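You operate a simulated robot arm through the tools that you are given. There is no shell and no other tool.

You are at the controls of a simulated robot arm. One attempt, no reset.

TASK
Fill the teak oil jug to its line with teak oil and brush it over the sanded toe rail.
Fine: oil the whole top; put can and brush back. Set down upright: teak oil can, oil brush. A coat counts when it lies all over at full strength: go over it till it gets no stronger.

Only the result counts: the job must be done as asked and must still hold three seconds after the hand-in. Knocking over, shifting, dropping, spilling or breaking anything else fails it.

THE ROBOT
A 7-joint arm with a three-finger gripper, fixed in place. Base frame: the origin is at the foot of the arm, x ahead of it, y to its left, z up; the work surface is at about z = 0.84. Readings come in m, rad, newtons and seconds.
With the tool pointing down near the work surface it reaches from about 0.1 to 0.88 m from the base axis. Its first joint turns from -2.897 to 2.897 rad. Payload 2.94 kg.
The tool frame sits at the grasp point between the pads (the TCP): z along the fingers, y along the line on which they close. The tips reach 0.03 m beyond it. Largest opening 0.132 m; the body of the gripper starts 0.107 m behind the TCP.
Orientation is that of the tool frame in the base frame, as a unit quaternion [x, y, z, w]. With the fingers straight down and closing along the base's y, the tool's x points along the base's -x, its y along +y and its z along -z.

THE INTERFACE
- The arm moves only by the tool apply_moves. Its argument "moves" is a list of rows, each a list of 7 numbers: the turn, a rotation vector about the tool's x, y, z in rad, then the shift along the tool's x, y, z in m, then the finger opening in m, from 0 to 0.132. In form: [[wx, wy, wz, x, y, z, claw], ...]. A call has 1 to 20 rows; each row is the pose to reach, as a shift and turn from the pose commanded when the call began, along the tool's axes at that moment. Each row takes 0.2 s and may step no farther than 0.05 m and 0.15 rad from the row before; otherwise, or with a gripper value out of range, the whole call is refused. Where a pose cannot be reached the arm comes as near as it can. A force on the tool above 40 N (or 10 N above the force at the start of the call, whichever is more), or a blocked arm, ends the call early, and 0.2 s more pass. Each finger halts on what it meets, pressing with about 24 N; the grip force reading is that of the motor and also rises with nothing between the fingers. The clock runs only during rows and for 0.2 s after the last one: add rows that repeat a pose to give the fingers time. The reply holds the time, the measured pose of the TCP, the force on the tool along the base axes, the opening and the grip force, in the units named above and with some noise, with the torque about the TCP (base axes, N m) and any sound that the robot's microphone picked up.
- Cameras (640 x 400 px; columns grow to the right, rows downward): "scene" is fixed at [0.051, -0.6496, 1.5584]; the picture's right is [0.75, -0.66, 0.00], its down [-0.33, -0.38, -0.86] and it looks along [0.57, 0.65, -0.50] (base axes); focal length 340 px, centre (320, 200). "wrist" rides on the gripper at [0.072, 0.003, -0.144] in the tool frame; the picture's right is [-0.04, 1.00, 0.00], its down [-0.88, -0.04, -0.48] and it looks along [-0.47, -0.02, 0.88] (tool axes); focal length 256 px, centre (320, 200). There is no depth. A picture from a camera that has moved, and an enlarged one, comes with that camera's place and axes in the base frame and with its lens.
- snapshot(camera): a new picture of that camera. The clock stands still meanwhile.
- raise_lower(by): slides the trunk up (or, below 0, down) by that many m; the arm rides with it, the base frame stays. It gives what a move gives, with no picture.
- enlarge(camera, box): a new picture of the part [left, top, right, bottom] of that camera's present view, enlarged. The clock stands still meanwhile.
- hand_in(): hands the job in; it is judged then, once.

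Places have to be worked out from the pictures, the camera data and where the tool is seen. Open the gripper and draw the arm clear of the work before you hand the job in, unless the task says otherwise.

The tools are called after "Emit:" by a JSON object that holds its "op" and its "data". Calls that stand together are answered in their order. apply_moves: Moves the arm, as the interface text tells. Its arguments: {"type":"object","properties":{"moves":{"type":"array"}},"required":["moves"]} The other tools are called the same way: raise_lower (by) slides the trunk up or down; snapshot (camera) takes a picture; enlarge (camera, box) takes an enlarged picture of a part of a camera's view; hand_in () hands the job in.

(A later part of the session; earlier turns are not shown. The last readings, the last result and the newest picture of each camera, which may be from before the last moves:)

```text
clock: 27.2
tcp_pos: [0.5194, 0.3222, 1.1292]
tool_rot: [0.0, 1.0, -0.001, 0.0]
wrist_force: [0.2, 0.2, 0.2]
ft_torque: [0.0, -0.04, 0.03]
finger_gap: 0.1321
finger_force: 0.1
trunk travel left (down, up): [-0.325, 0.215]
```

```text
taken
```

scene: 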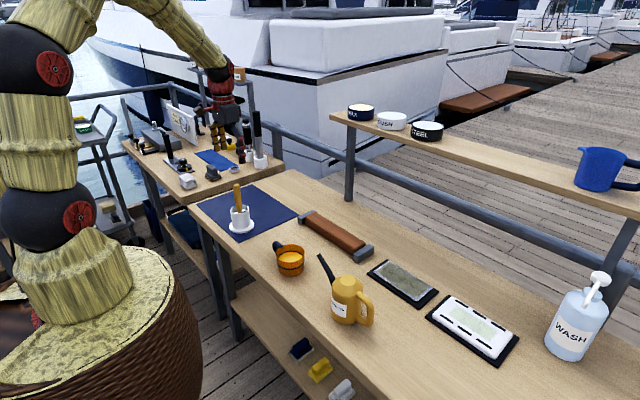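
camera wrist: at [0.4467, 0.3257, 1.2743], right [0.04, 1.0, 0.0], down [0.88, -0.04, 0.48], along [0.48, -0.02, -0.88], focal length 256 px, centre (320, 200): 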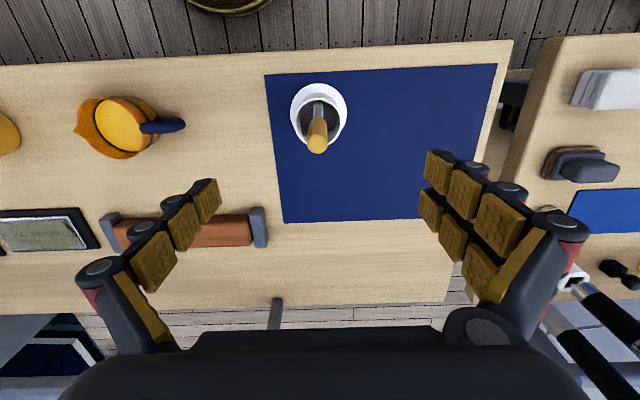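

The brush is in view below the tool. I'm enlarging the brush, the rail and the jug from here to measure them.

Emit:
{"op": "enlarge", "data": {"camera": "wrist", "box": [270, 70, 370, 170]}}

Emit:
{"op": "enlarge", "data": {"camera": "wrist", "box": [90, 190, 280, 270]}}

Emit:
{"op": "enlarge", "data": {"camera": "scene", "box": [290, 200, 380, 270]}}

Emit:
{"op": "enlarge", "data": {"camera": "scene", "box": [265, 230, 315, 285]}}

Emit:
{"op": "enlarge", "data": {"camera": "scene", "box": [210, 175, 275, 245]}}

```text
4.00 times, centred on (320, 120) of wrist
camera zoom: at [0.4467, 0.3257, 1.2743], right [0.04, 1.0, 0.0], down [0.88, -0.04, 0.48], along [0.48, -0.02, -0.88], focal length 1024 px, centre (320, 520)
```

zoom: 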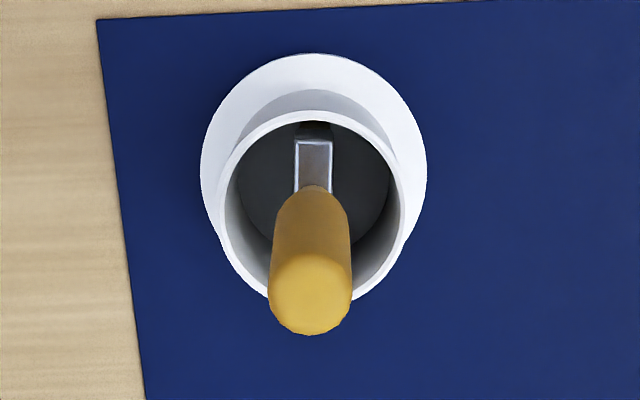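

```text
3.37 times, centred on (185, 230) of wrist
camera zoom: at [0.4467, 0.3257, 1.2743], right [0.04, 1.0, 0.0], down [0.88, -0.04, 0.48], along [0.48, -0.02, -0.88], focal length 862 px, centre (775, 99)
```

zoom: 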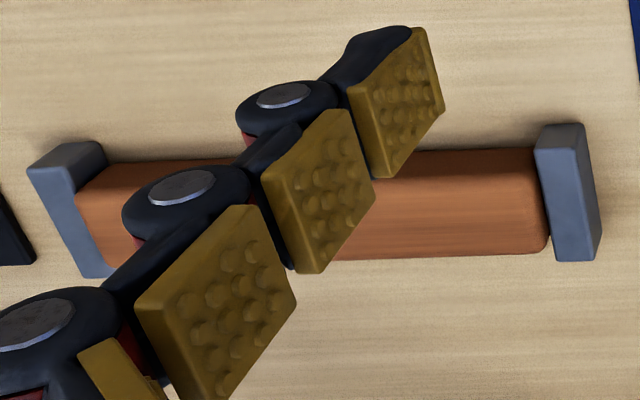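

```text
5.71 times, centred on (335, 235) of scene
camera zoom: at [0.051, -0.6496, 1.5584], right [0.75, -0.66, 0.0], down [-0.33, -0.38, -0.86], along [0.57, 0.65, -0.5], focal length 1941 px, centre (234, 0)
```

zoom: 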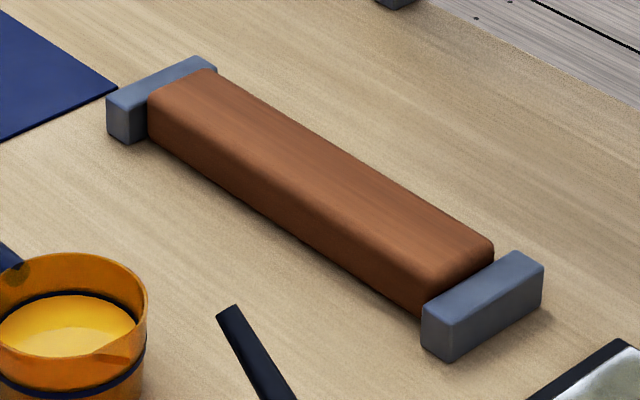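

```text
7.27 times, centred on (290, 258) of scene
camera zoom: at [0.051, -0.6496, 1.5584], right [0.75, -0.66, 0.0], down [-0.33, -0.38, -0.86], along [0.57, 0.65, -0.5], focal length 2470 px, centre (538, -218)
```

zoom: 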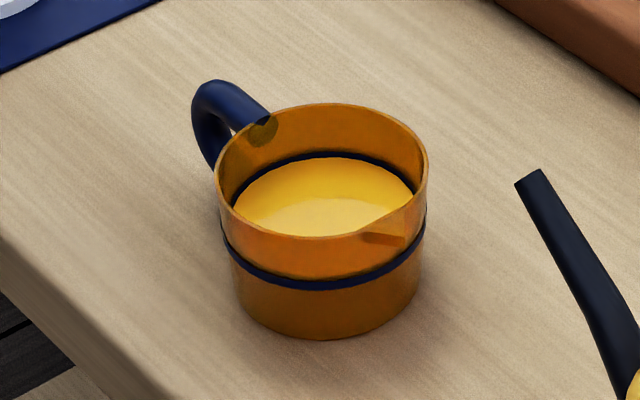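

```text
5.71 times, centred on (242, 210) of scene
camera zoom: at [0.051, -0.6496, 1.5584], right [0.75, -0.66, 0.0], down [-0.33, -0.38, -0.86], along [0.57, 0.65, -0.5], focal length 1941 px, centre (763, 143)
```

zoom: 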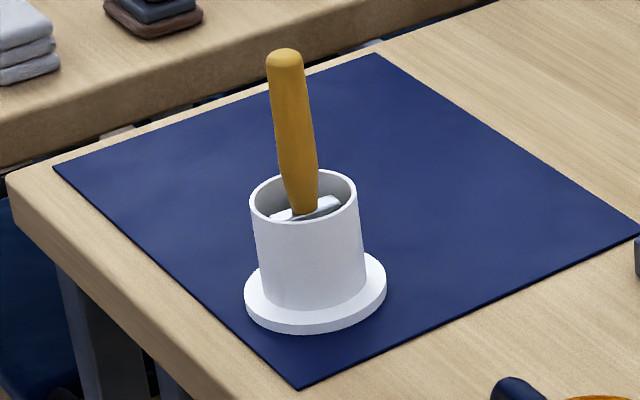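

The brush stands vertical at about (0.520, 0.3215) with its top at z≈1.013, and the rail top spans x 0.709–0.758, y -0.070–0.181 at z≈0.874. I'm descending around the brush handle with the fingers still open.

Emit:
{"op": "apply_moves", "data": {"moves": [[0, 0, 0, -0.002, -0.001, 0.04, 0.1], [0, 0, 0, -0.002, -0.001, 0.08, 0.08], [0, 0, 0, -0.002, -0.001, 0.115, 0.07], [0, 0, 0, -0.002, -0.001, 0.14, 0.06], [0, 0, 0, -0.002, -0.001, 0.155, 0.06], [0, 0, 0, -0.002, -0.001, 0.155, 0.06]]}}

Emit:
{"op": "snapshot", "data": {"camera": "wrist"}}

Emit:
{"op": "enlarge", "data": {"camera": "scene", "box": [190, 130, 300, 250]}}

```text
clock: 28.6
tcp_pos: [0.5167, 0.3216, 0.9752]
tool_rot: [0.0, 1.0, 0.0, 0.0]
wrist_force: [0.3, 0.0, 0.0]
ft_torque: [-0.01, 0.01, -0.04]
finger_gap: 0.06
finger_force: 0.2
trunk travel left (down, up): [-0.325, 0.215]
```

```text
taken
camera wrist: at [0.4455, 0.3256, 1.1194], right [0.04, 1.0, 0.0], down [0.88, -0.04, 0.48], along [0.48, -0.02, -0.88], focal length 256 px, centre (320, 200)
```

wrist: 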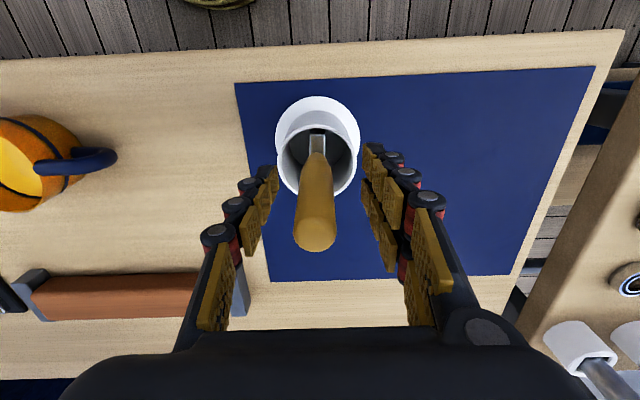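

```text
3.33 times, centred on (245, 190) of scene
camera zoom: at [0.051, -0.6496, 1.5584], right [0.75, -0.66, 0.0], down [-0.33, -0.38, -0.86], along [0.57, 0.65, -0.5], focal length 1132 px, centre (570, 233)
```

zoom: 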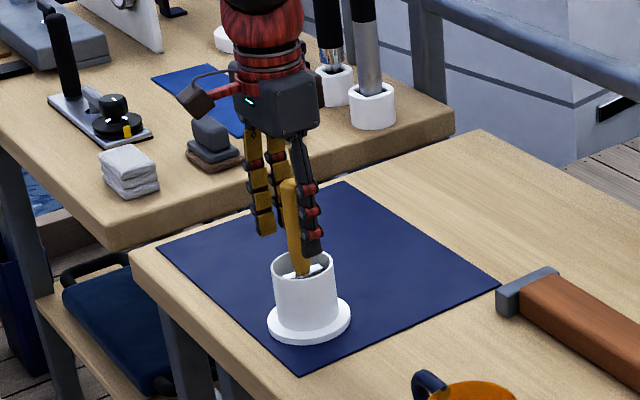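

The handle sits about 2 mm toward -y and 3–4 mm toward +x of the grasp centre. I'm nudging to line up, then closing on the handle.

Emit:
{"op": "apply_moves", "data": {"moves": [[0, 0, 0, -0.003, -0.002, 0, 0.06], [0, 0, 0, -0.003, -0.002, 0, 0.045], [0, 0, 0, -0.003, -0.002, 0, 0.032], [0, 0, 0, -0.003, -0.002, 0, 0.02], [0, 0, 0, -0.003, -0.002, 0, 0.005], [0, 0, 0, -0.003, -0.002, 0, 0.005], [0, 0, 0, -0.003, -0.002, 0, 0.005]]}}

Emit:
{"op": "snapshot", "data": {"camera": "wrist"}}

Emit:
{"op": "enlarge", "data": {"camera": "scene", "box": [190, 130, 300, 250]}}

```text
clock: 30.2
tcp_pos: [0.5215, 0.3206, 0.9746]
tool_rot: [0.0, 1.0, 0.0, 0.0]
wrist_force: [-0.6, -0.4, 0.3]
ft_torque: [0.01, -0.01, -0.01]
finger_gap: 0.0219
finger_force: 24.4
trunk travel left (down, up): [-0.325, 0.215]
```

```text
taken
camera wrist: at [0.4494, 0.3235, 1.1194], right [0.04, 1.0, 0.0], down [0.88, -0.04, 0.48], along [0.47, -0.02, -0.88], focal length 256 px, centre (320, 200)
```

wrist: 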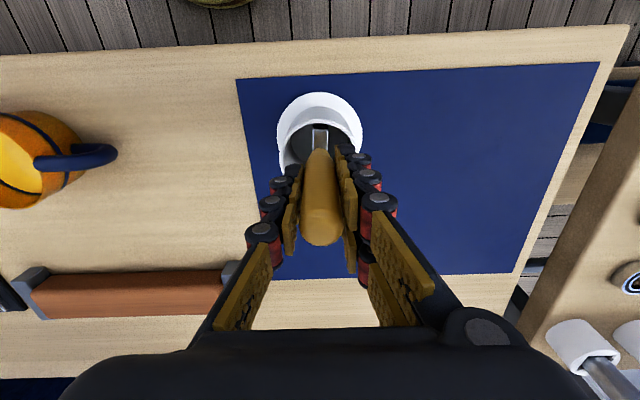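

```text
3.33 times, centred on (245, 190) of scene
camera zoom: at [0.051, -0.6496, 1.5584], right [0.75, -0.66, 0.0], down [-0.33, -0.38, -0.86], along [0.57, 0.65, -0.5], focal length 1132 px, centre (570, 233)
```

zoom: 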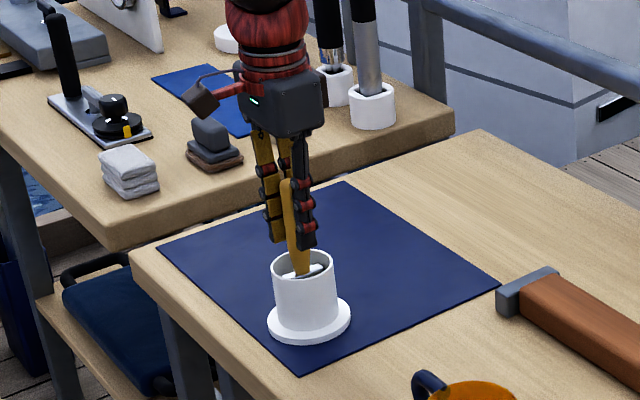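

The brush handle is held at a 0.022 gap with 24 N. I'm lifting it straight up out of the holder.

Emit:
{"op": "apply_moves", "data": {"moves": [[0, 0, 0, 0, 0, -0.01, 0.005], [0, 0, 0, 0, 0, -0.03, 0.005], [0, 0, 0, 0, 0, -0.055, 0.005], [0, 0, 0, 0, 0, -0.085, 0.005], [0, 0, 0, 0, 0, -0.115, 0.005], [0, 0, 0, 0, 0, -0.14, 0.005], [0, 0, 0, 0, 0, -0.14, 0.005]]}}

Emit:
{"op": "enlarge", "data": {"camera": "scene", "box": [190, 100, 300, 250]}}

Emit:
{"op": "snapshot", "data": {"camera": "wrist"}}

```text
clock: 31.8
tcp_pos: [0.5217, 0.318, 1.115]
tool_rot: [0.0, 1.0, 0.001, -0.001]
wrist_force: [0.5, 0.3, -0.1]
ft_torque: [-0.01, 0.0, 0.0]
finger_gap: 0.0221
finger_force: 24.1
trunk travel left (down, up): [-0.325, 0.215]
```

```text
2.67 times, centred on (245, 175) of scene
camera zoom: at [0.051, -0.6496, 1.5584], right [0.75, -0.66, 0.0], down [-0.33, -0.38, -0.86], along [0.57, 0.65, -0.5], focal length 906 px, centre (520, 267)
```

zoom: 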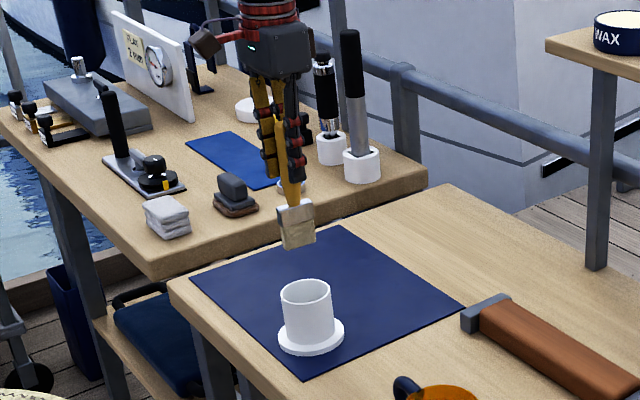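

```text
taken
camera wrist: at [0.45, 0.3214, 1.2599], right [0.04, 1.0, 0.0], down [0.88, -0.04, 0.47], along [0.47, -0.02, -0.88], focal length 256 px, centre (320, 200)
```

wrist: 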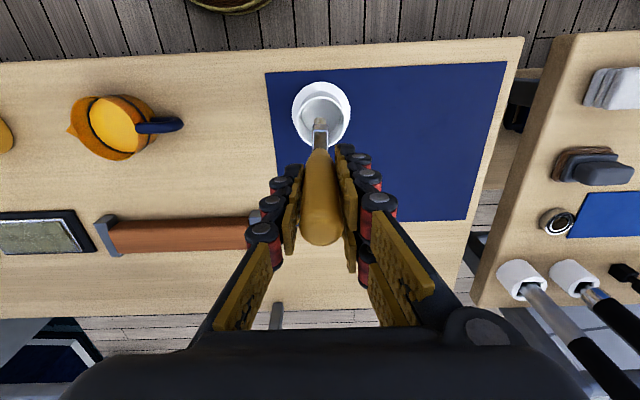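

The brush came free cleanly. I'm zooming on it to measure where the bristle tips are relative to the TCP.

Emit:
{"op": "enlarge", "data": {"camera": "scene", "box": [225, 140, 265, 210]}}

```text
5.71 times, centred on (245, 175) of scene
camera zoom: at [0.051, -0.6496, 1.5584], right [0.75, -0.66, 0.0], down [-0.33, -0.38, -0.86], along [0.57, 0.65, -0.5], focal length 1941 px, centre (749, 343)
```

zoom: 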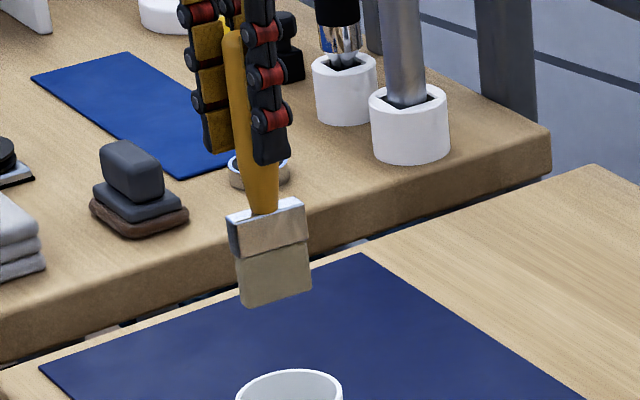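

The bristle tips are about 0.126 below the TCP and the brush is about 0.04 wide. I'm checking its yaw from the wrist camera and zooming further on the bristles.

Emit:
{"op": "enlarge", "data": {"camera": "wrist", "box": [280, 70, 360, 150]}}

Emit:
{"op": "enlarge", "data": {"camera": "scene", "box": [235, 170, 255, 200]}}

```text
5.00 times, centred on (320, 110) of wrist
camera zoom: at [0.45, 0.3214, 1.2599], right [0.04, 1.0, 0.0], down [0.88, -0.04, 0.47], along [0.47, -0.02, -0.88], focal length 1280 px, centre (320, 650)
```

zoom: 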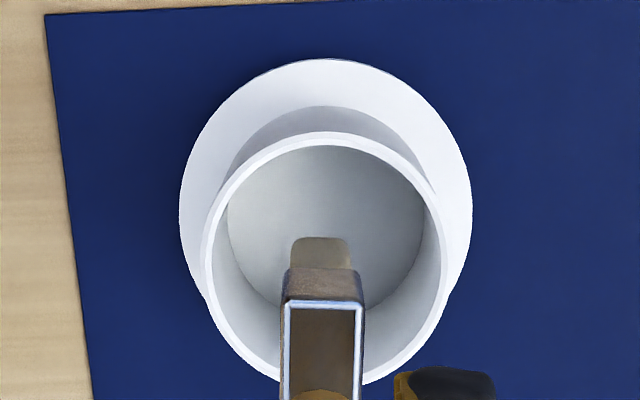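

```text
13.33 times, centred on (245, 185) of scene
camera zoom: at [0.051, -0.6496, 1.5584], right [0.75, -0.66, 0.0], down [-0.33, -0.38, -0.86], along [0.57, 0.65, -0.5], focal length 4528 px, centre (1320, 400)
```

zoom: 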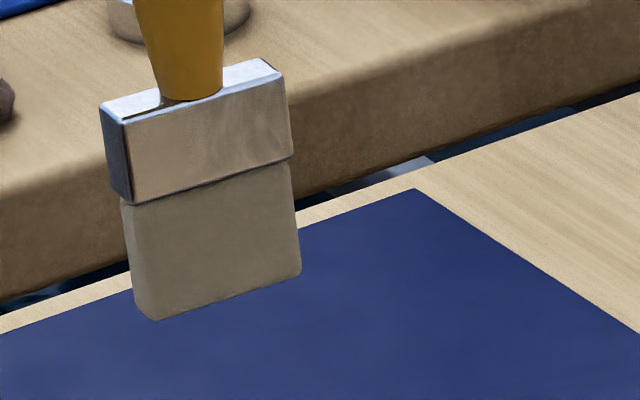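

The brush is nearly square to the axes (about 0.04 wide in x, 0.012 thick in y), tips about 0.124 below the TCP. I'm carrying it over the jug at travel height.

Emit:
{"op": "apply_moves", "data": {"moves": [[0, 0, 0, 0, -0.03, 0, 0.005], [0, 0, 0, 0, -0.075, 0, 0.005], [0, 0, 0, 0, -0.12, 0, 0.005], [0, 0, 0, 0.0005, -0.165, 0, 0.005], [0, 0, 0, 0.0005, -0.21, 0, 0.005], [0, 0, 0, 0.001, -0.25, 0, 0.005], [0, 0, 0, 0.001, -0.28, 0, 0.005], [0, 0, 0, 0.001, -0.2987, 0, 0.005], [0, 0, 0, 0.001, -0.2987, 0, 0.005], [0, 0, 0, 0.001, -0.2987, 0.03, 0.005], [0, 0, 0, 0.001, -0.2987, 0.06, 0.005], [0, 0, 0, 0.001, -0.2987, 0.06, 0.005]]}}

Emit:
{"op": "enlarge", "data": {"camera": "scene", "box": [255, 170, 335, 290]}}

Emit:
{"op": "snapshot", "data": {"camera": "wrist"}}

```text
clock: 34.4
tcp_pos: [0.5213, 0.0217, 1.0538]
tool_rot: [0.0, 1.0, 0.0, 0.0]
wrist_force: [-0.2, 0.1, -0.3]
ft_torque: [0.0, 0.0, -0.05]
finger_gap: 0.022
finger_force: 23.8
trunk travel left (down, up): [-0.325, 0.215]
```

```text
3.33 times, centred on (295, 230) of scene
camera zoom: at [0.051, -0.6496, 1.5584], right [0.75, -0.66, 0.0], down [-0.33, -0.38, -0.86], along [0.57, 0.65, -0.5], focal length 1132 px, centre (403, 100)
```

zoom: 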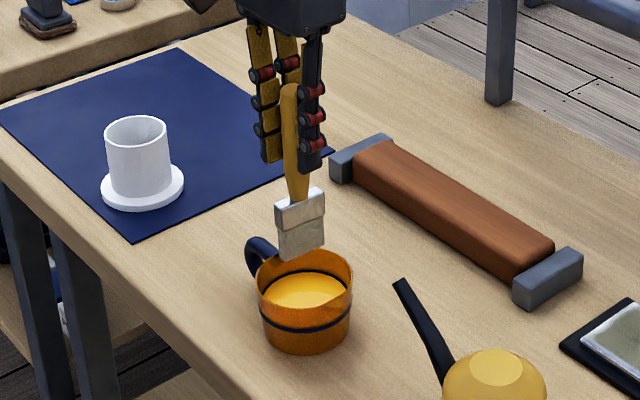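

```text
taken
camera wrist: at [0.4496, 0.0247, 1.1985], right [0.04, 1.0, 0.0], down [0.88, -0.04, 0.48], along [0.48, -0.02, -0.88], focal length 256 px, centre (320, 200)
```

wrist: 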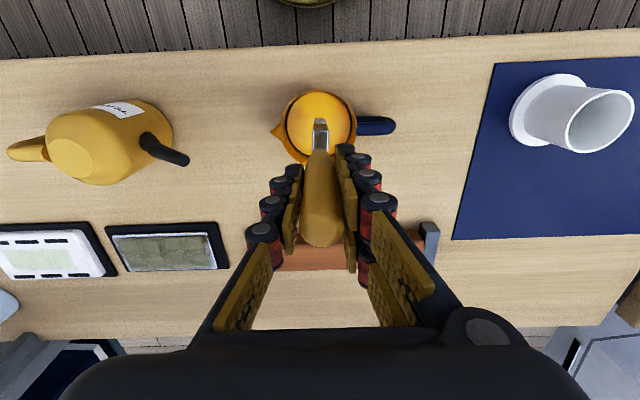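

The bristles hang centred over the jug. I'm lowering them into the oil, keeping the tips above the jug's bottom.

Emit:
{"op": "apply_moves", "data": {"moves": [[0, 0, 0, 0, 0, 0.02, 0.005], [0, 0, 0, 0, 0, 0.04, 0.005], [0, 0, 0, 0, 0, 0.055, 0.005], [0, 0, 0, 0, 0, 0.065, 0.005], [0, 0, 0, 0, 0, 0.072, 0.005], [0, 0, 0, 0, 0, 0.072, 0.005]]}}

Emit:
{"op": "enlarge", "data": {"camera": "scene", "box": [265, 210, 325, 290]}}

```text
clock: 35.8
tcp_pos: [0.5204, 0.0218, 0.9826]
tool_rot: [0.0, 1.0, 0.0, 0.001]
wrist_force: [0.0, 0.4, -1.0]
ft_torque: [-0.02, -0.02, -0.01]
finger_gap: 0.0218
finger_force: 24.0
trunk travel left (down, up): [-0.325, 0.215]
```

```text
5.00 times, centred on (295, 250) of scene
camera zoom: at [0.051, -0.6496, 1.5584], right [0.75, -0.66, 0.0], down [-0.33, -0.38, -0.86], along [0.57, 0.65, -0.5], focal length 1698 px, centre (445, -50)
```

zoom: 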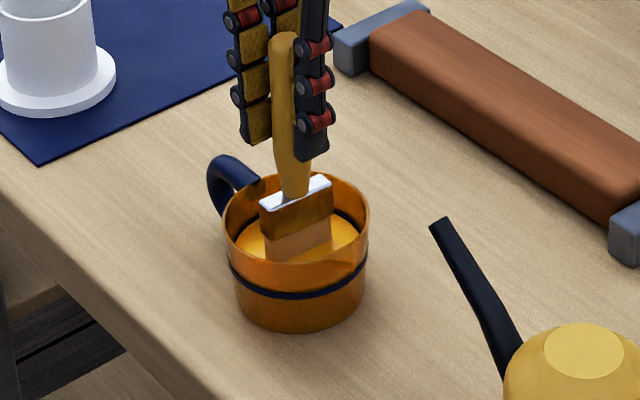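

The bristles are about half immersed with no contact force. I'm soaking for a second, then lifting slowly and letting it drip over the jug.

Emit:
{"op": "apply_moves", "data": {"moves": [[0, 0, 0, 0, 0, 0, 0.005], [0, 0, 0, 0, 0, 0, 0.005], [0, 0, 0, 0, 0, 0, 0.005], [0, 0, 0, 0, 0, 0, 0.005], [0, 0, 0, 0, 0, 0, 0.005], [0, 0, 0, 0, 0, -0.01, 0.005], [0, 0, 0, 0, 0, -0.025, 0.005], [0, 0, 0, 0, 0, -0.04, 0.005], [0, 0, 0, 0, 0, -0.055, 0.005], [0, 0, 0, 0, 0, -0.065, 0.005], [0, 0, 0, 0, 0, -0.065, 0.005]]}}

Emit:
{"op": "enlarge", "data": {"camera": "scene", "box": [265, 200, 325, 290]}}

```text
clock: 38.2
tcp_pos: [0.5231, 0.0207, 1.0488]
tool_rot: [0.0, 1.0, 0.0, 0.0]
wrist_force: [-0.2, -0.2, -0.6]
ft_torque: [0.01, 0.02, 0.01]
finger_gap: 0.0218
finger_force: 23.7
trunk travel left (down, up): [-0.325, 0.215]
```

```text
4.44 times, centred on (295, 245) of scene
camera zoom: at [0.051, -0.6496, 1.5584], right [0.75, -0.66, 0.0], down [-0.33, -0.38, -0.86], along [0.57, 0.65, -0.5], focal length 1509 px, centre (431, 0)
```

zoom: 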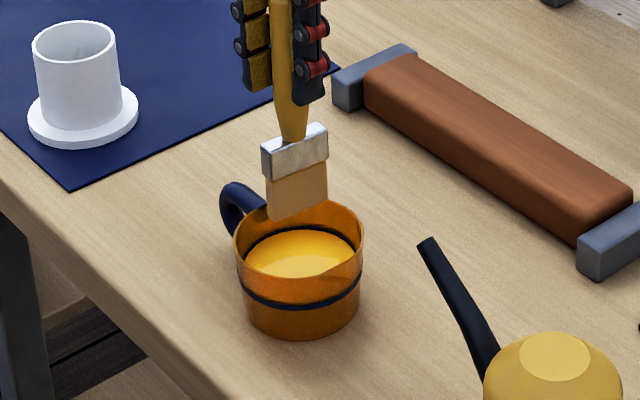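

The bristles have taken on oil and nothing is dripping. I'm raising a bit and moving to above the +y end of the rail.

Emit:
{"op": "apply_moves", "data": {"moves": [[0, 0, 0, 0, 0, 0, 0.005], [0, 0, 0, 0, 0, -0.02, 0.005], [0, 0, 0, -0.03, 0.02, -0.025, 0.005], [0, 0, 0, -0.065, 0.045, -0.025, 0.005], [0, 0, 0, -0.1, 0.07, -0.025, 0.005], [0, 0, 0, -0.135, 0.095, -0.025, 0.005], [0, 0, 0, -0.17, 0.12, -0.025, 0.005], [0, 0, 0, -0.195, 0.137, -0.02, 0.005], [0, 0, 0, -0.2045, 0.144, -0.015, 0.005], [0, 0, 0, -0.2045, 0.144, -0.012, 0.005]]}}

Emit:
{"op": "enlarge", "data": {"camera": "scene", "box": [270, 150, 390, 270]}}

Emit:
{"op": "snapshot", "data": {"camera": "wrist"}}

```text
clock: 40.4
tcp_pos: [0.7261, 0.166, 1.0601]
tool_rot: [0.0, 1.0, 0.0, 0.0]
wrist_force: [-0.4, -0.4, 0.4]
ft_torque: [0.02, -0.02, 0.0]
finger_gap: 0.0219
finger_force: 24.0
trunk travel left (down, up): [-0.325, 0.215]
```

```text
3.33 times, centred on (330, 210) of scene
camera zoom: at [0.051, -0.6496, 1.5584], right [0.75, -0.66, 0.0], down [-0.33, -0.38, -0.86], along [0.57, 0.65, -0.5], focal length 1132 px, centre (287, 167)
```

zoom: 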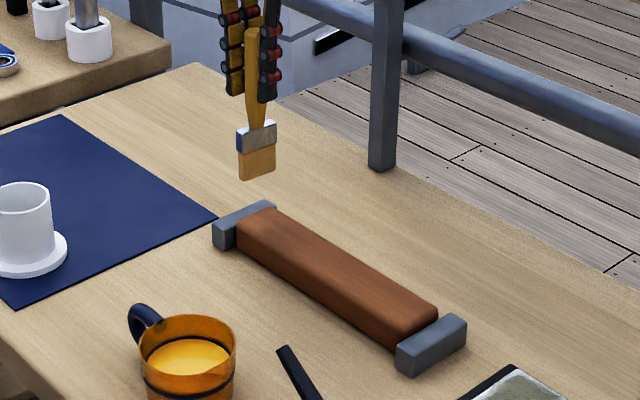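

```text
taken
camera wrist: at [0.6553, 0.168, 1.2048], right [0.04, 1.0, 0.0], down [0.88, -0.04, 0.48], along [0.47, -0.02, -0.88], focal length 256 px, centre (320, 200)
```

wrist: 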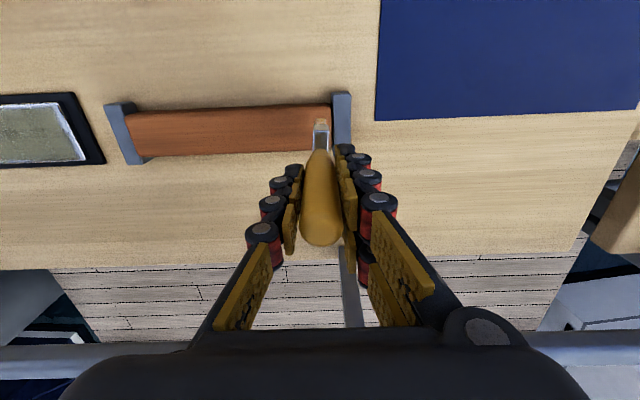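

The wrist camera now sees the whole rail. I'm enlarging it to refine its edges.

Emit:
{"op": "enlarge", "data": {"camera": "wrist", "box": [95, 80, 365, 170]}}

Emit:
{"op": "enlarge", "data": {"camera": "scene", "box": [325, 190, 385, 270]}}

```text
2.37 times, centred on (230, 125) of wrist
camera zoom: at [0.6553, 0.168, 1.2048], right [0.04, 1.0, 0.0], down [0.88, -0.04, 0.48], along [0.47, -0.02, -0.88], focal length 607 px, centre (533, 378)
```

zoom: 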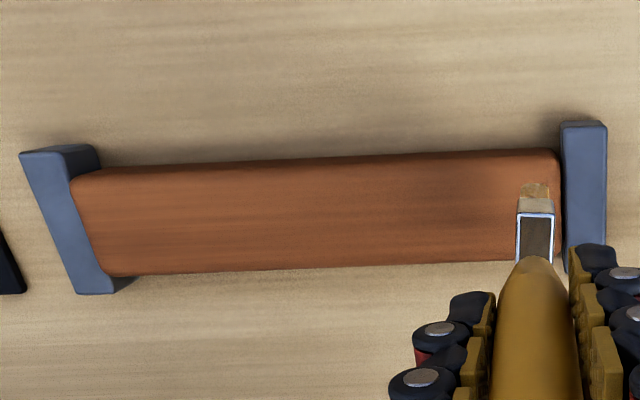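

```text
5.00 times, centred on (355, 230) of scene
camera zoom: at [0.051, -0.6496, 1.5584], right [0.75, -0.66, 0.0], down [-0.33, -0.38, -0.86], along [0.57, 0.65, -0.5], focal length 1698 px, centre (145, 50)
```

zoom: 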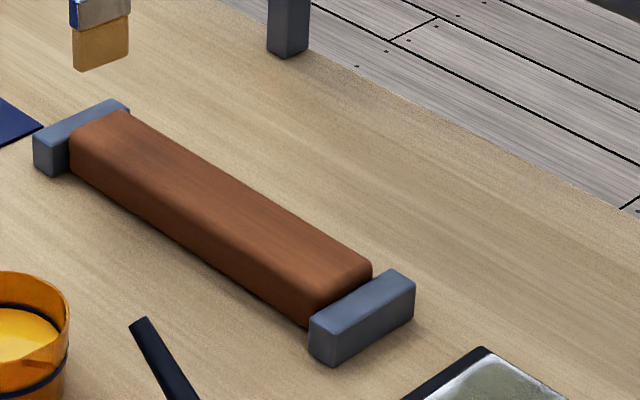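

The rail top spans about x 0.707–0.758, y -0.07–0.18. I'm lowering the brush onto the +y end slowly, watching for contact force.

Emit:
{"op": "apply_moves", "data": {"moves": [[0, 0, 0, 0.001, 0, 0.02, 0.005], [0, 0, 0, 0.001, 0, 0.04, 0.005], [0, 0, 0, 0.001, 0, 0.05, 0.005], [0, 0, 0, 0.001, 0, 0.055, 0.005], [0, 0, 0, 0.001, 0, 0.058, 0.005]]}}

Emit:
{"op": "enlarge", "data": {"camera": "scene", "box": [300, 170, 360, 240]}}

```text
clock: 41.6
tcp_pos: [0.725, 0.165, 1.0055]
tool_rot: [0.0, 1.0, 0.0, 0.003]
wrist_force: [-3.4, -0.7, 18.9]
ft_torque: [-0.04, 0.53, 0.01]
finger_gap: 0.0218
finger_force: 24.4
trunk travel left (down, up): [-0.325, 0.215]
```

```text
5.71 times, centred on (330, 205) of scene
camera zoom: at [0.051, -0.6496, 1.5584], right [0.75, -0.66, 0.0], down [-0.33, -0.38, -0.86], along [0.57, 0.65, -0.5], focal length 1941 px, centre (263, 171)
```

zoom: 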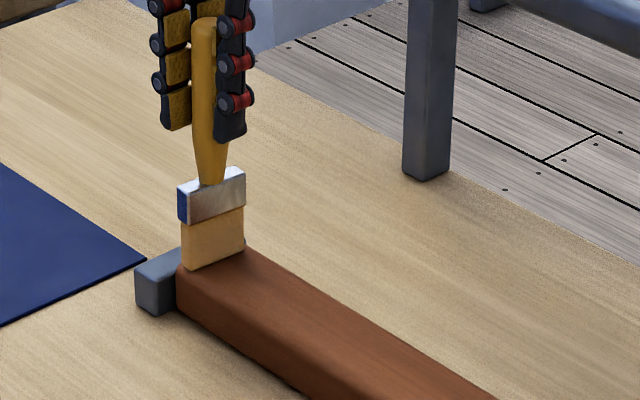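

Contact is made at TCP z≈1.0055 with 19 N, so I ease off by 3 mm to a light touch and stroke from the +y end to the -y end along the near lane.

Emit:
{"op": "apply_moves", "data": {"moves": [[0, 0, 0, 0, 0, -0.003, 0.005], [0, 0, 0, 0, 0.005, -0.003, 0.005], [0, 0, 0, 0, 0.01, -0.003, 0.005], [0, 0, 0, 0, 0.0, -0.003, 0.005], [0, 0, 0, 0, -0.015, -0.003, 0.005], [0, 0, 0, 0, -0.03, -0.003, 0.005], [0, 0, 0, 0, -0.045, -0.003, 0.005], [0, 0, 0, 0, -0.06, -0.003, 0.005]]}}

Emit:
{"op": "enlarge", "data": {"camera": "scene", "box": [300, 170, 385, 270]}}

```text
clock: 43.4
tcp_pos: [0.7259, 0.1041, 1.0053]
tool_rot: [0.0, 1.0, 0.0, 0.001]
wrist_force: [-0.6, -0.8, 3.7]
ft_torque: [-0.15, -0.07, -0.01]
finger_gap: 0.0219
finger_force: 23.6
trunk travel left (down, up): [-0.325, 0.215]
```

```text
4.00 times, centred on (342, 220) of scene
camera zoom: at [0.051, -0.6496, 1.5584], right [0.75, -0.66, 0.0], down [-0.33, -0.38, -0.86], along [0.57, 0.65, -0.5], focal length 1358 px, centre (230, 120)
```

zoom: 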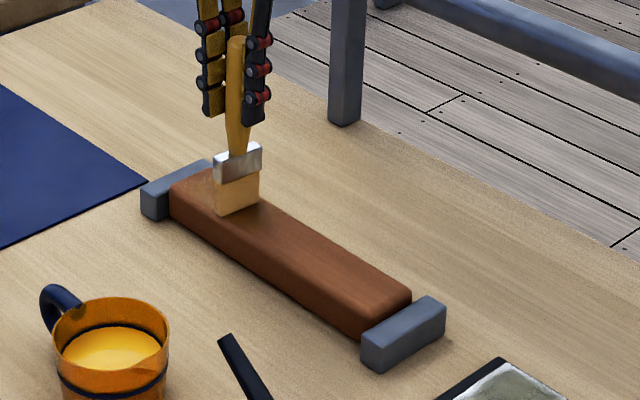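

Contact is steady at about 4 N. I'm looking closely to see whether the oil is going on behind the brush.

Emit:
{"op": "enlarge", "data": {"camera": "scene", "box": [318, 185, 358, 225]}}

Emit:
{"op": "snapshot", "data": {"camera": "wrist"}}

```text
10.00 times, centred on (338, 205) of scene
camera zoom: at [0.051, -0.6496, 1.5584], right [0.75, -0.66, 0.0], down [-0.33, -0.38, -0.86], along [0.57, 0.65, -0.5], focal length 3396 px, centre (140, 150)
```

zoom: 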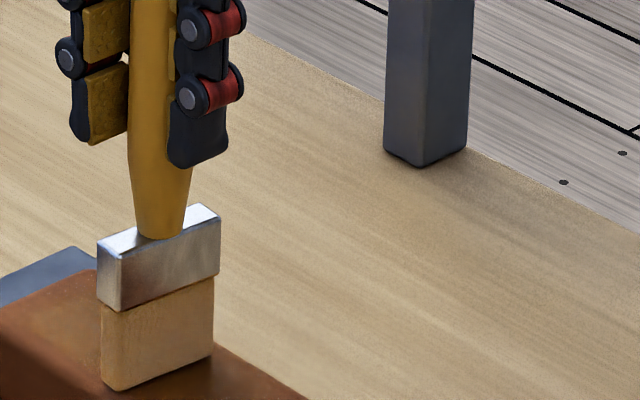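

```text
taken
camera wrist: at [0.6542, 0.1071, 1.1496], right [0.04, 1.0, 0.0], down [0.88, -0.04, 0.47], along [0.47, -0.02, -0.88], focal length 256 px, centre (320, 200)
```

wrist: 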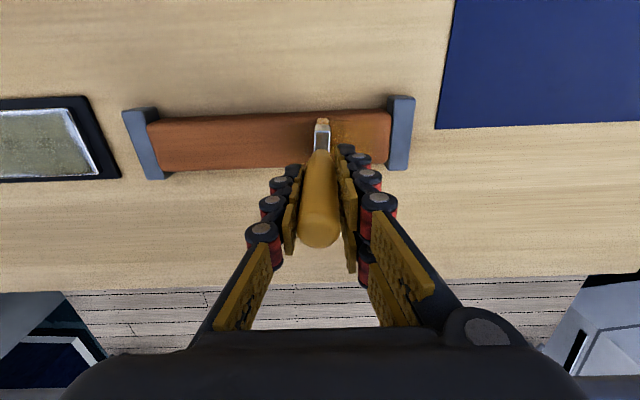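

Emit:
{"op": "enlarge", "data": {"camera": "wrist", "box": [280, 85, 430, 185]}}

```text
4.00 times, centred on (355, 135) of wrist
camera zoom: at [0.6542, 0.1071, 1.1496], right [0.04, 1.0, 0.0], down [0.88, -0.04, 0.47], along [0.47, -0.02, -0.88], focal length 1024 px, centre (180, 460)
```

zoom: 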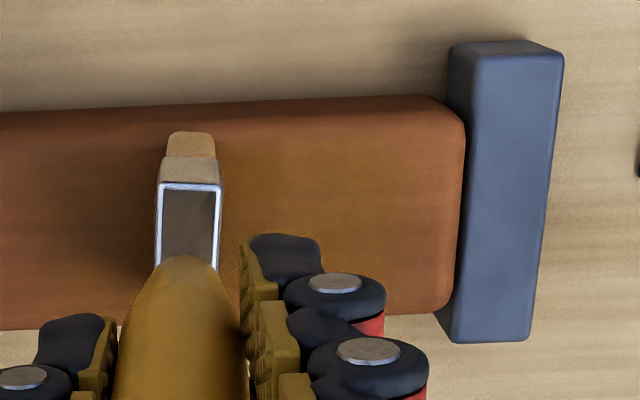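

The oiled part shows a yellower tint than the bare reddish wood, so it is going on. I refine the rail to x 0.704–0.756; I'm continuing this stroke to the -y end.

Emit:
{"op": "apply_moves", "data": {"moves": [[0, 0, 0, 0, -0.015, 0, 0.005], [0, 0, 0, 0, -0.03, 0, 0.005], [0, 0, 0, 0, -0.045, 0, 0.005], [0, 0, 0, 0, -0.06, 0, 0.005], [0, 0, 0, 0, -0.075, 0, 0.005], [0, 0, 0, 0, -0.09, 0, 0.005], [0, 0, 0, 0, -0.105, 0, 0.005], [0, 0, 0, 0, -0.12, 0, 0.005], [0, 0, 0, 0, -0.135, 0, 0.005], [0, 0, 0, 0, -0.15, 0, 0.005], [0, 0, 0, 0, -0.162, 0, 0.005], [0, 0, 0, 0, -0.171, 0, 0.005]]}}

Emit:
{"op": "snapshot", "data": {"camera": "wrist"}}

Emit:
{"op": "enlarge", "data": {"camera": "scene", "box": [295, 180, 385, 270]}}

```text
clock: 46.0
tcp_pos: [0.7251, -0.0665, 1.0046]
tool_rot: [0.0, 1.0, 0.0, 0.0]
wrist_force: [-0.2, -0.3, 1.0]
ft_torque: [-0.1, 0.0, -0.02]
finger_gap: 0.0218
finger_force: 23.6
trunk travel left (down, up): [-0.325, 0.215]
```

```text
taken
camera wrist: at [0.6534, -0.0637, 1.1496], right [0.04, 1.0, 0.0], down [0.88, -0.04, 0.48], along [0.48, -0.02, -0.88], focal length 256 px, centre (320, 200)
```

wrist: 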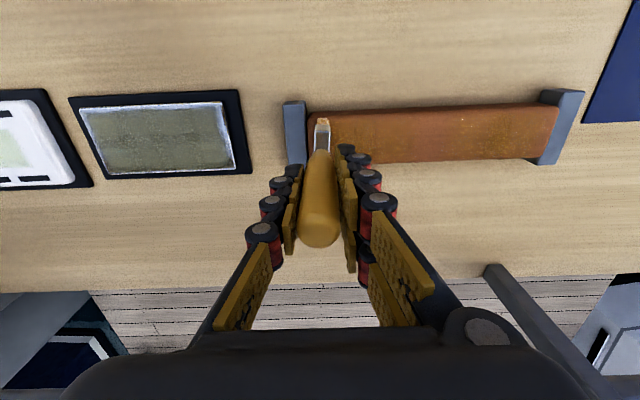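

```text
4.44 times, centred on (340, 225) of scene
camera zoom: at [0.051, -0.6496, 1.5584], right [0.75, -0.66, 0.0], down [-0.33, -0.38, -0.86], along [0.57, 0.65, -0.5], focal length 1509 px, centre (231, 89)
```

zoom: 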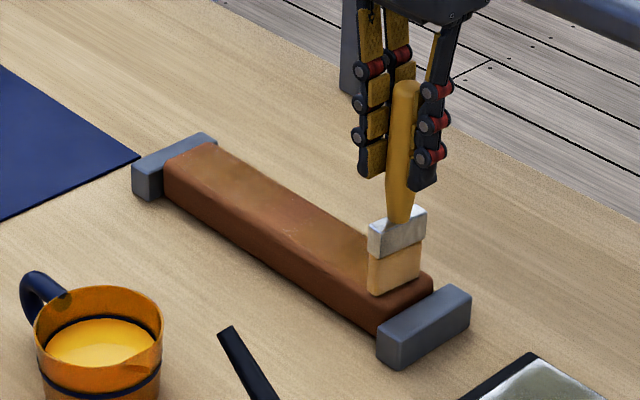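

Emit:
{"op": "enlarge", "data": {"camera": "wrist", "box": [275, 75, 595, 190]}}

Emit:
{"op": "enlarge", "data": {"camera": "scene", "box": [320, 200, 390, 260]}}

```text
2.00 times, centred on (435, 132) of wrist
camera zoom: at [0.6534, -0.0637, 1.1496], right [0.04, 1.0, 0.0], down [0.88, -0.04, 0.48], along [0.48, -0.02, -0.88], focal length 512 px, centre (90, 335)
```

zoom: 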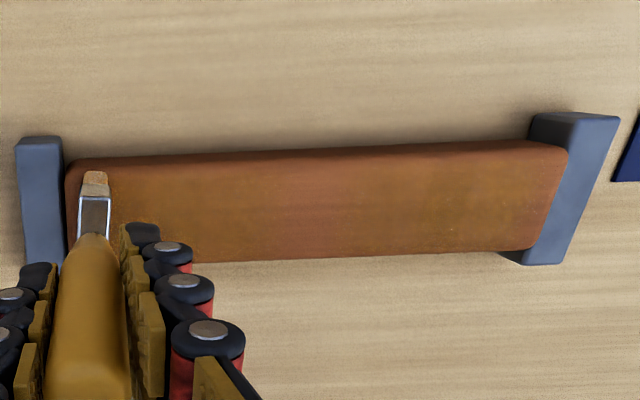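

```text
6.67 times, centred on (355, 230) of scene
camera zoom: at [0.051, -0.6496, 1.5584], right [0.75, -0.66, 0.0], down [-0.33, -0.38, -0.86], along [0.57, 0.65, -0.5], focal length 2264 px, centre (87, 0)
```

zoom: 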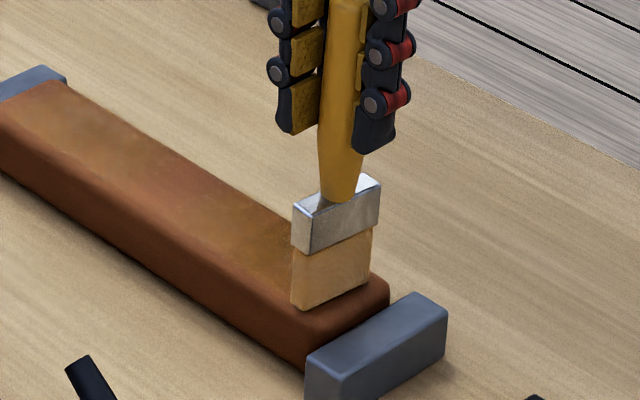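

A coat is visible but uneven and fainter in the middle; contact was only about 1 N at this end. I'm pressing 1.5 mm more and stroking back along the far lane at x≈0.738.

Emit:
{"op": "apply_moves", "data": {"moves": [[0, 0, 0, -0.007, 0, 0.0015, 0.005], [0, 0, 0, -0.0135, 0, 0.0015, 0.005], [0, 0, 0, -0.0135, -0.003, 0.0015, 0.005], [0, 0, 0, -0.0135, 0.01, 0.0015, 0.005], [0, 0, 0, -0.0135, 0.025, 0.0015, 0.005], [0, 0, 0, -0.0135, 0.04, 0.0015, 0.005], [0, 0, 0, -0.0135, 0.055, 0.0015, 0.005], [0, 0, 0, -0.0135, 0.07, 0.0015, 0.005], [0, 0, 0, -0.0135, 0.085, 0.0015, 0.005], [0, 0, 0, -0.0135, 0.1, 0.0015, 0.005], [0, 0, 0, -0.0135, 0.115, 0.0015, 0.005], [0, 0, 0, -0.0135, 0.13, 0.0015, 0.005], [0, 0, 0, -0.0135, 0.145, 0.0015, 0.005], [0, 0, 0, -0.0135, 0.16, 0.0015, 0.005], [0, 0, 0, -0.0135, 0.175, 0.0015, 0.005], [0, 0, 0, -0.0135, 0.19, 0.0015, 0.005], [0, 0, 0, -0.0135, 0.207, 0.0015, 0.005], [0, 0, 0, -0.0135, 0.224, 0.0015, 0.005], [0, 0, 0, -0.0135, 0.241, 0.0015, 0.005]]}}

Emit:
{"op": "enlarge", "data": {"camera": "scene", "box": [295, 180, 385, 270]}}

Emit:
{"op": "enlarge", "data": {"camera": "wrist", "box": [70, 75, 390, 190]}}

```text
clock: 50.0
tcp_pos: [0.7377, 0.1748, 1.0044]
tool_rot: [0.001, 1.0, 0.0, 0.0]
wrist_force: [0.3, 0.1, 1.7]
ft_torque: [0.1, -0.01, 0.01]
finger_gap: 0.0219
finger_force: 23.9
trunk travel left (down, up): [-0.325, 0.215]
```

```text
4.44 times, centred on (340, 225) of scene
camera zoom: at [0.051, -0.6496, 1.5584], right [0.75, -0.66, 0.0], down [-0.33, -0.38, -0.86], along [0.57, 0.65, -0.5], focal length 1509 px, centre (231, 89)
```

zoom: 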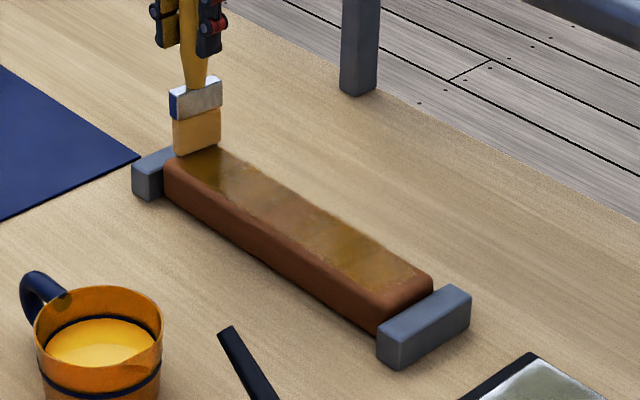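

```text
2.00 times, centred on (230, 132) of wrist
camera zoom: at [0.667, 0.1779, 1.1491], right [0.04, 1.0, 0.0], down [0.88, -0.04, 0.48], along [0.48, -0.02, -0.88], focal length 512 px, centre (500, 335)
```

zoom: 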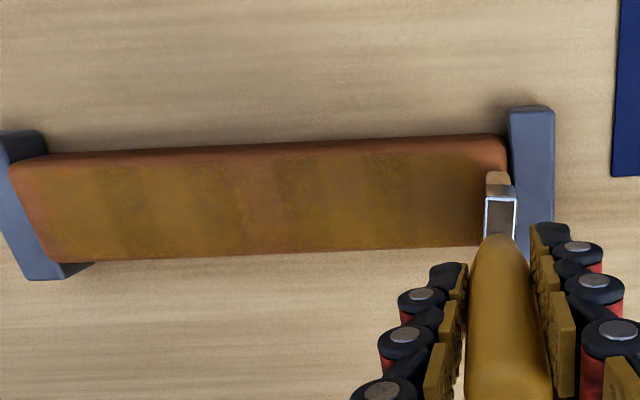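

The coat now covers most of the top but in uneven bands. I'm going over the near edge lane (x≈0.718) toward the -y end.

Emit:
{"op": "apply_moves", "data": {"moves": [[0, 0, 0, 0.01, 0, 0.0005, 0.005], [0, 0, 0, 0.02, 0.001, 0.0005, 0.005], [0, 0, 0, 0.02, -0.013, 0.0005, 0.005], [0, 0, 0, 0.02, -0.027, 0.0005, 0.005], [0, 0, 0, 0.02, -0.041, 0.0005, 0.005], [0, 0, 0, 0.02, -0.055, 0.0005, 0.005], [0, 0, 0, 0.02, -0.069, 0.0005, 0.005], [0, 0, 0, 0.02, -0.083, 0.0005, 0.005], [0, 0, 0, 0.02, -0.097, 0.0005, 0.005], [0, 0, 0, 0.02, -0.111, 0.0005, 0.005], [0, 0, 0, 0.02, -0.125, 0.0005, 0.005], [0, 0, 0, 0.02, -0.139, 0.0005, 0.005], [0, 0, 0, 0.02, -0.153, 0.0005, 0.005], [0, 0, 0, 0.02, -0.167, 0.0005, 0.005], [0, 0, 0, 0.02, -0.181, 0.0005, 0.005], [0, 0, 0, 0.02, -0.195, 0.0005, 0.005], [0, 0, 0, 0.02, -0.209, 0.0005, 0.005], [0, 0, 0, 0.02, -0.223, 0.0005, 0.005], [0, 0, 0, 0.02, -0.235, 0.0005, 0.005], [0, 0, 0, 0.02, -0.244, 0.0005, 0.005]]}}

Emit:
{"op": "enlarge", "data": {"camera": "scene", "box": [295, 180, 385, 270]}}

Emit:
{"op": "enlarge", "data": {"camera": "wrist", "box": [275, 75, 595, 190]}}

```text
clock: 54.2
tcp_pos: [0.7184, -0.0701, 1.0036]
tool_rot: [0.0, 1.0, 0.0, 0.0]
wrist_force: [-0.3, 2.4, 11.5]
ft_torque: [0.26, -0.15, 0.04]
finger_gap: 0.0215
finger_force: 23.8
trunk travel left (down, up): [-0.325, 0.215]
```

```text
4.44 times, centred on (340, 225) of scene
camera zoom: at [0.051, -0.6496, 1.5584], right [0.75, -0.66, 0.0], down [-0.33, -0.38, -0.86], along [0.57, 0.65, -0.5], focal length 1509 px, centre (231, 89)
```

zoom: 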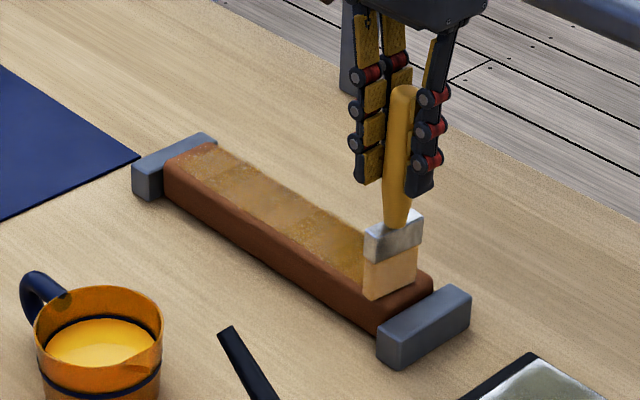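

```text
2.00 times, centred on (435, 132) of wrist
camera zoom: at [0.647, -0.0664, 1.1484], right [0.04, 1.0, 0.0], down [0.88, -0.04, 0.48], along [0.48, -0.02, -0.88], focal length 512 px, centre (90, 335)
```

zoom: 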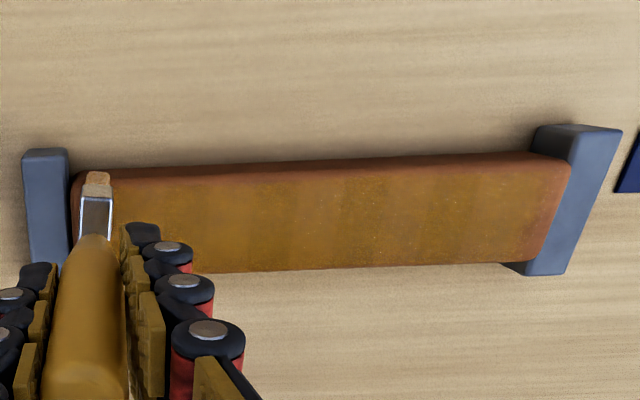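

The coat is getting more even; contact is 11 N here so I ease off 1 mm. I'm now stroking back along the far edge lane at x≈0.742.

Emit:
{"op": "apply_moves", "data": {"moves": [[0, 0, 0, -0.012, 0.001, -0.001, 0.005], [0, 0, 0, -0.024, 0.001, -0.001, 0.005], [0, 0, 0, -0.024, 0.013, -0.001, 0.005], [0, 0, 0, -0.024, 0.027, -0.001, 0.005], [0, 0, 0, -0.024, 0.041, -0.001, 0.005], [0, 0, 0, -0.024, 0.055, -0.001, 0.005], [0, 0, 0, -0.024, 0.069, -0.001, 0.005], [0, 0, 0, -0.024, 0.083, -0.001, 0.005], [0, 0, 0, -0.024, 0.097, -0.001, 0.005], [0, 0, 0, -0.024, 0.111, -0.001, 0.005], [0, 0, 0, -0.024, 0.125, -0.001, 0.005], [0, 0, 0, -0.024, 0.139, -0.001, 0.005], [0, 0, 0, -0.024, 0.153, -0.001, 0.005], [0, 0, 0, -0.024, 0.167, -0.001, 0.005], [0, 0, 0, -0.024, 0.181, -0.001, 0.005], [0, 0, 0, -0.024, 0.195, -0.001, 0.005], [0, 0, 0, -0.024, 0.209, -0.001, 0.005], [0, 0, 0, -0.024, 0.223, -0.001, 0.005], [0, 0, 0, -0.024, 0.235, -0.001, 0.005], [0, 0, 0, -0.024, 0.246, -0.001, 0.005]]}}

Emit:
{"op": "enlarge", "data": {"camera": "scene", "box": [295, 180, 385, 270]}}

Emit:
{"op": "enlarge", "data": {"camera": "wrist", "box": [70, 75, 390, 190]}}

```text
clock: 58.4
tcp_pos: [0.7422, 0.1785, 1.0049]
tool_rot: [0.0, 1.0, 0.0, 0.0]
wrist_force: [-0.1, -0.8, 0.3]
ft_torque: [0.02, -0.03, 0.04]
finger_gap: 0.0217
finger_force: 24.1
trunk travel left (down, up): [-0.325, 0.215]
```

```text
4.44 times, centred on (340, 225) of scene
camera zoom: at [0.051, -0.6496, 1.5584], right [0.75, -0.66, 0.0], down [-0.33, -0.38, -0.86], along [0.57, 0.65, -0.5], focal length 1509 px, centre (231, 89)
```

zoom: 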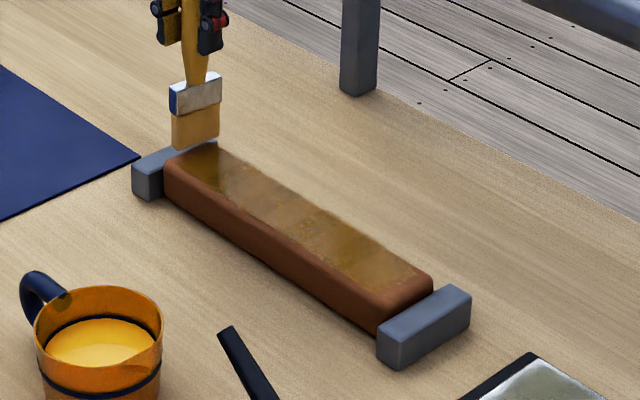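

```text
2.00 times, centred on (230, 132) of wrist
camera zoom: at [0.6708, 0.1808, 1.1491], right [0.04, 1.0, 0.0], down [0.88, -0.04, 0.48], along [0.47, -0.02, -0.88], focal length 512 px, centre (500, 335)
```

zoom: 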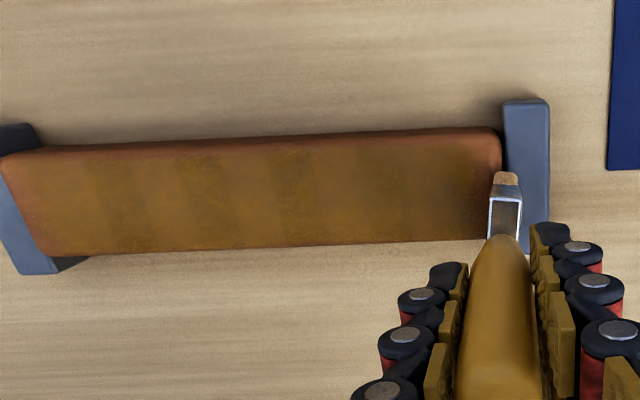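

The bands look about the same as before, so I'm zooming to judge the coat's evenness and its edges.

Emit:
{"op": "enlarge", "data": {"camera": "wrist", "box": [65, 100, 225, 210]}}

Emit:
{"op": "enlarge", "data": {"camera": "wrist", "box": [190, 100, 350, 210]}}

Emit:
{"op": "enlarge", "data": {"camera": "scene", "box": [325, 200, 385, 260]}}

Emit:
{"op": "enlarge", "data": {"camera": "scene", "box": [265, 225, 320, 285]}}

```text
3.64 times, centred on (145, 155) of wrist
camera zoom: at [0.6708, 0.1808, 1.1491], right [0.04, 1.0, 0.0], down [0.88, -0.04, 0.48], along [0.47, -0.02, -0.88], focal length 931 px, centre (956, 364)
```

zoom: 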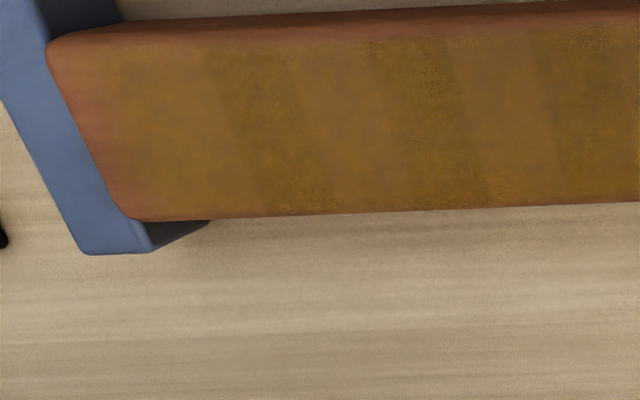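

```text
3.64 times, centred on (270, 155) of wrist
camera zoom: at [0.6708, 0.1808, 1.1491], right [0.04, 1.0, 0.0], down [0.88, -0.04, 0.48], along [0.47, -0.02, -0.88], focal length 931 px, centre (502, 364)
```

zoom: 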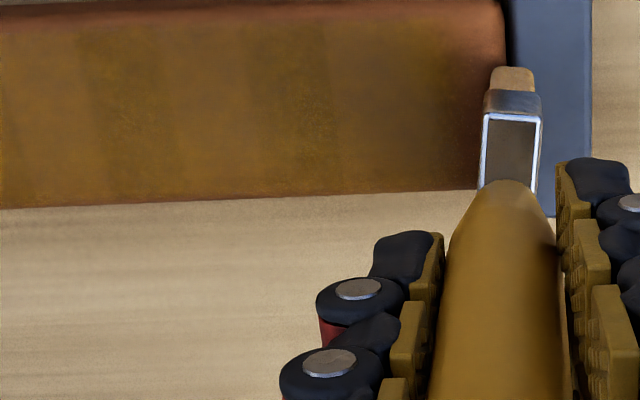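

```text
6.67 times, centred on (355, 230) of scene
camera zoom: at [0.051, -0.6496, 1.5584], right [0.75, -0.66, 0.0], down [-0.33, -0.38, -0.86], along [0.57, 0.65, -0.5], focal length 2264 px, centre (87, 0)
```

zoom: 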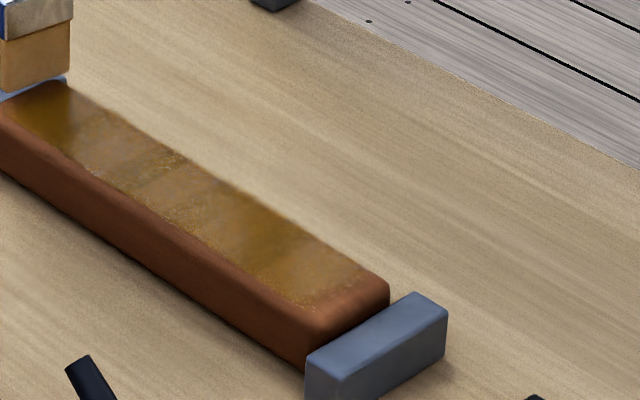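

```text
6.67 times, centred on (292, 255) of scene
camera zoom: at [0.051, -0.6496, 1.5584], right [0.75, -0.66, 0.0], down [-0.33, -0.38, -0.86], along [0.57, 0.65, -0.5], focal length 2264 px, centre (503, -167)
```

zoom: 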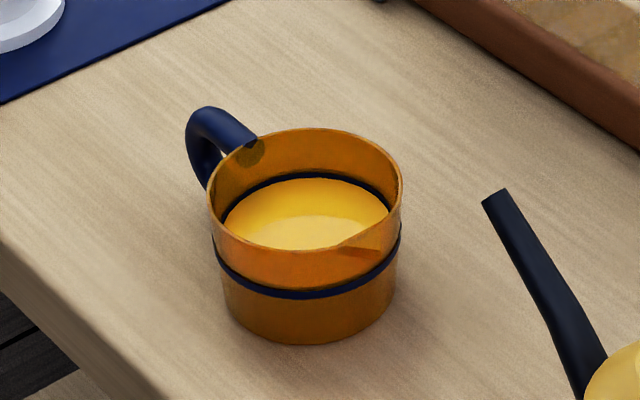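

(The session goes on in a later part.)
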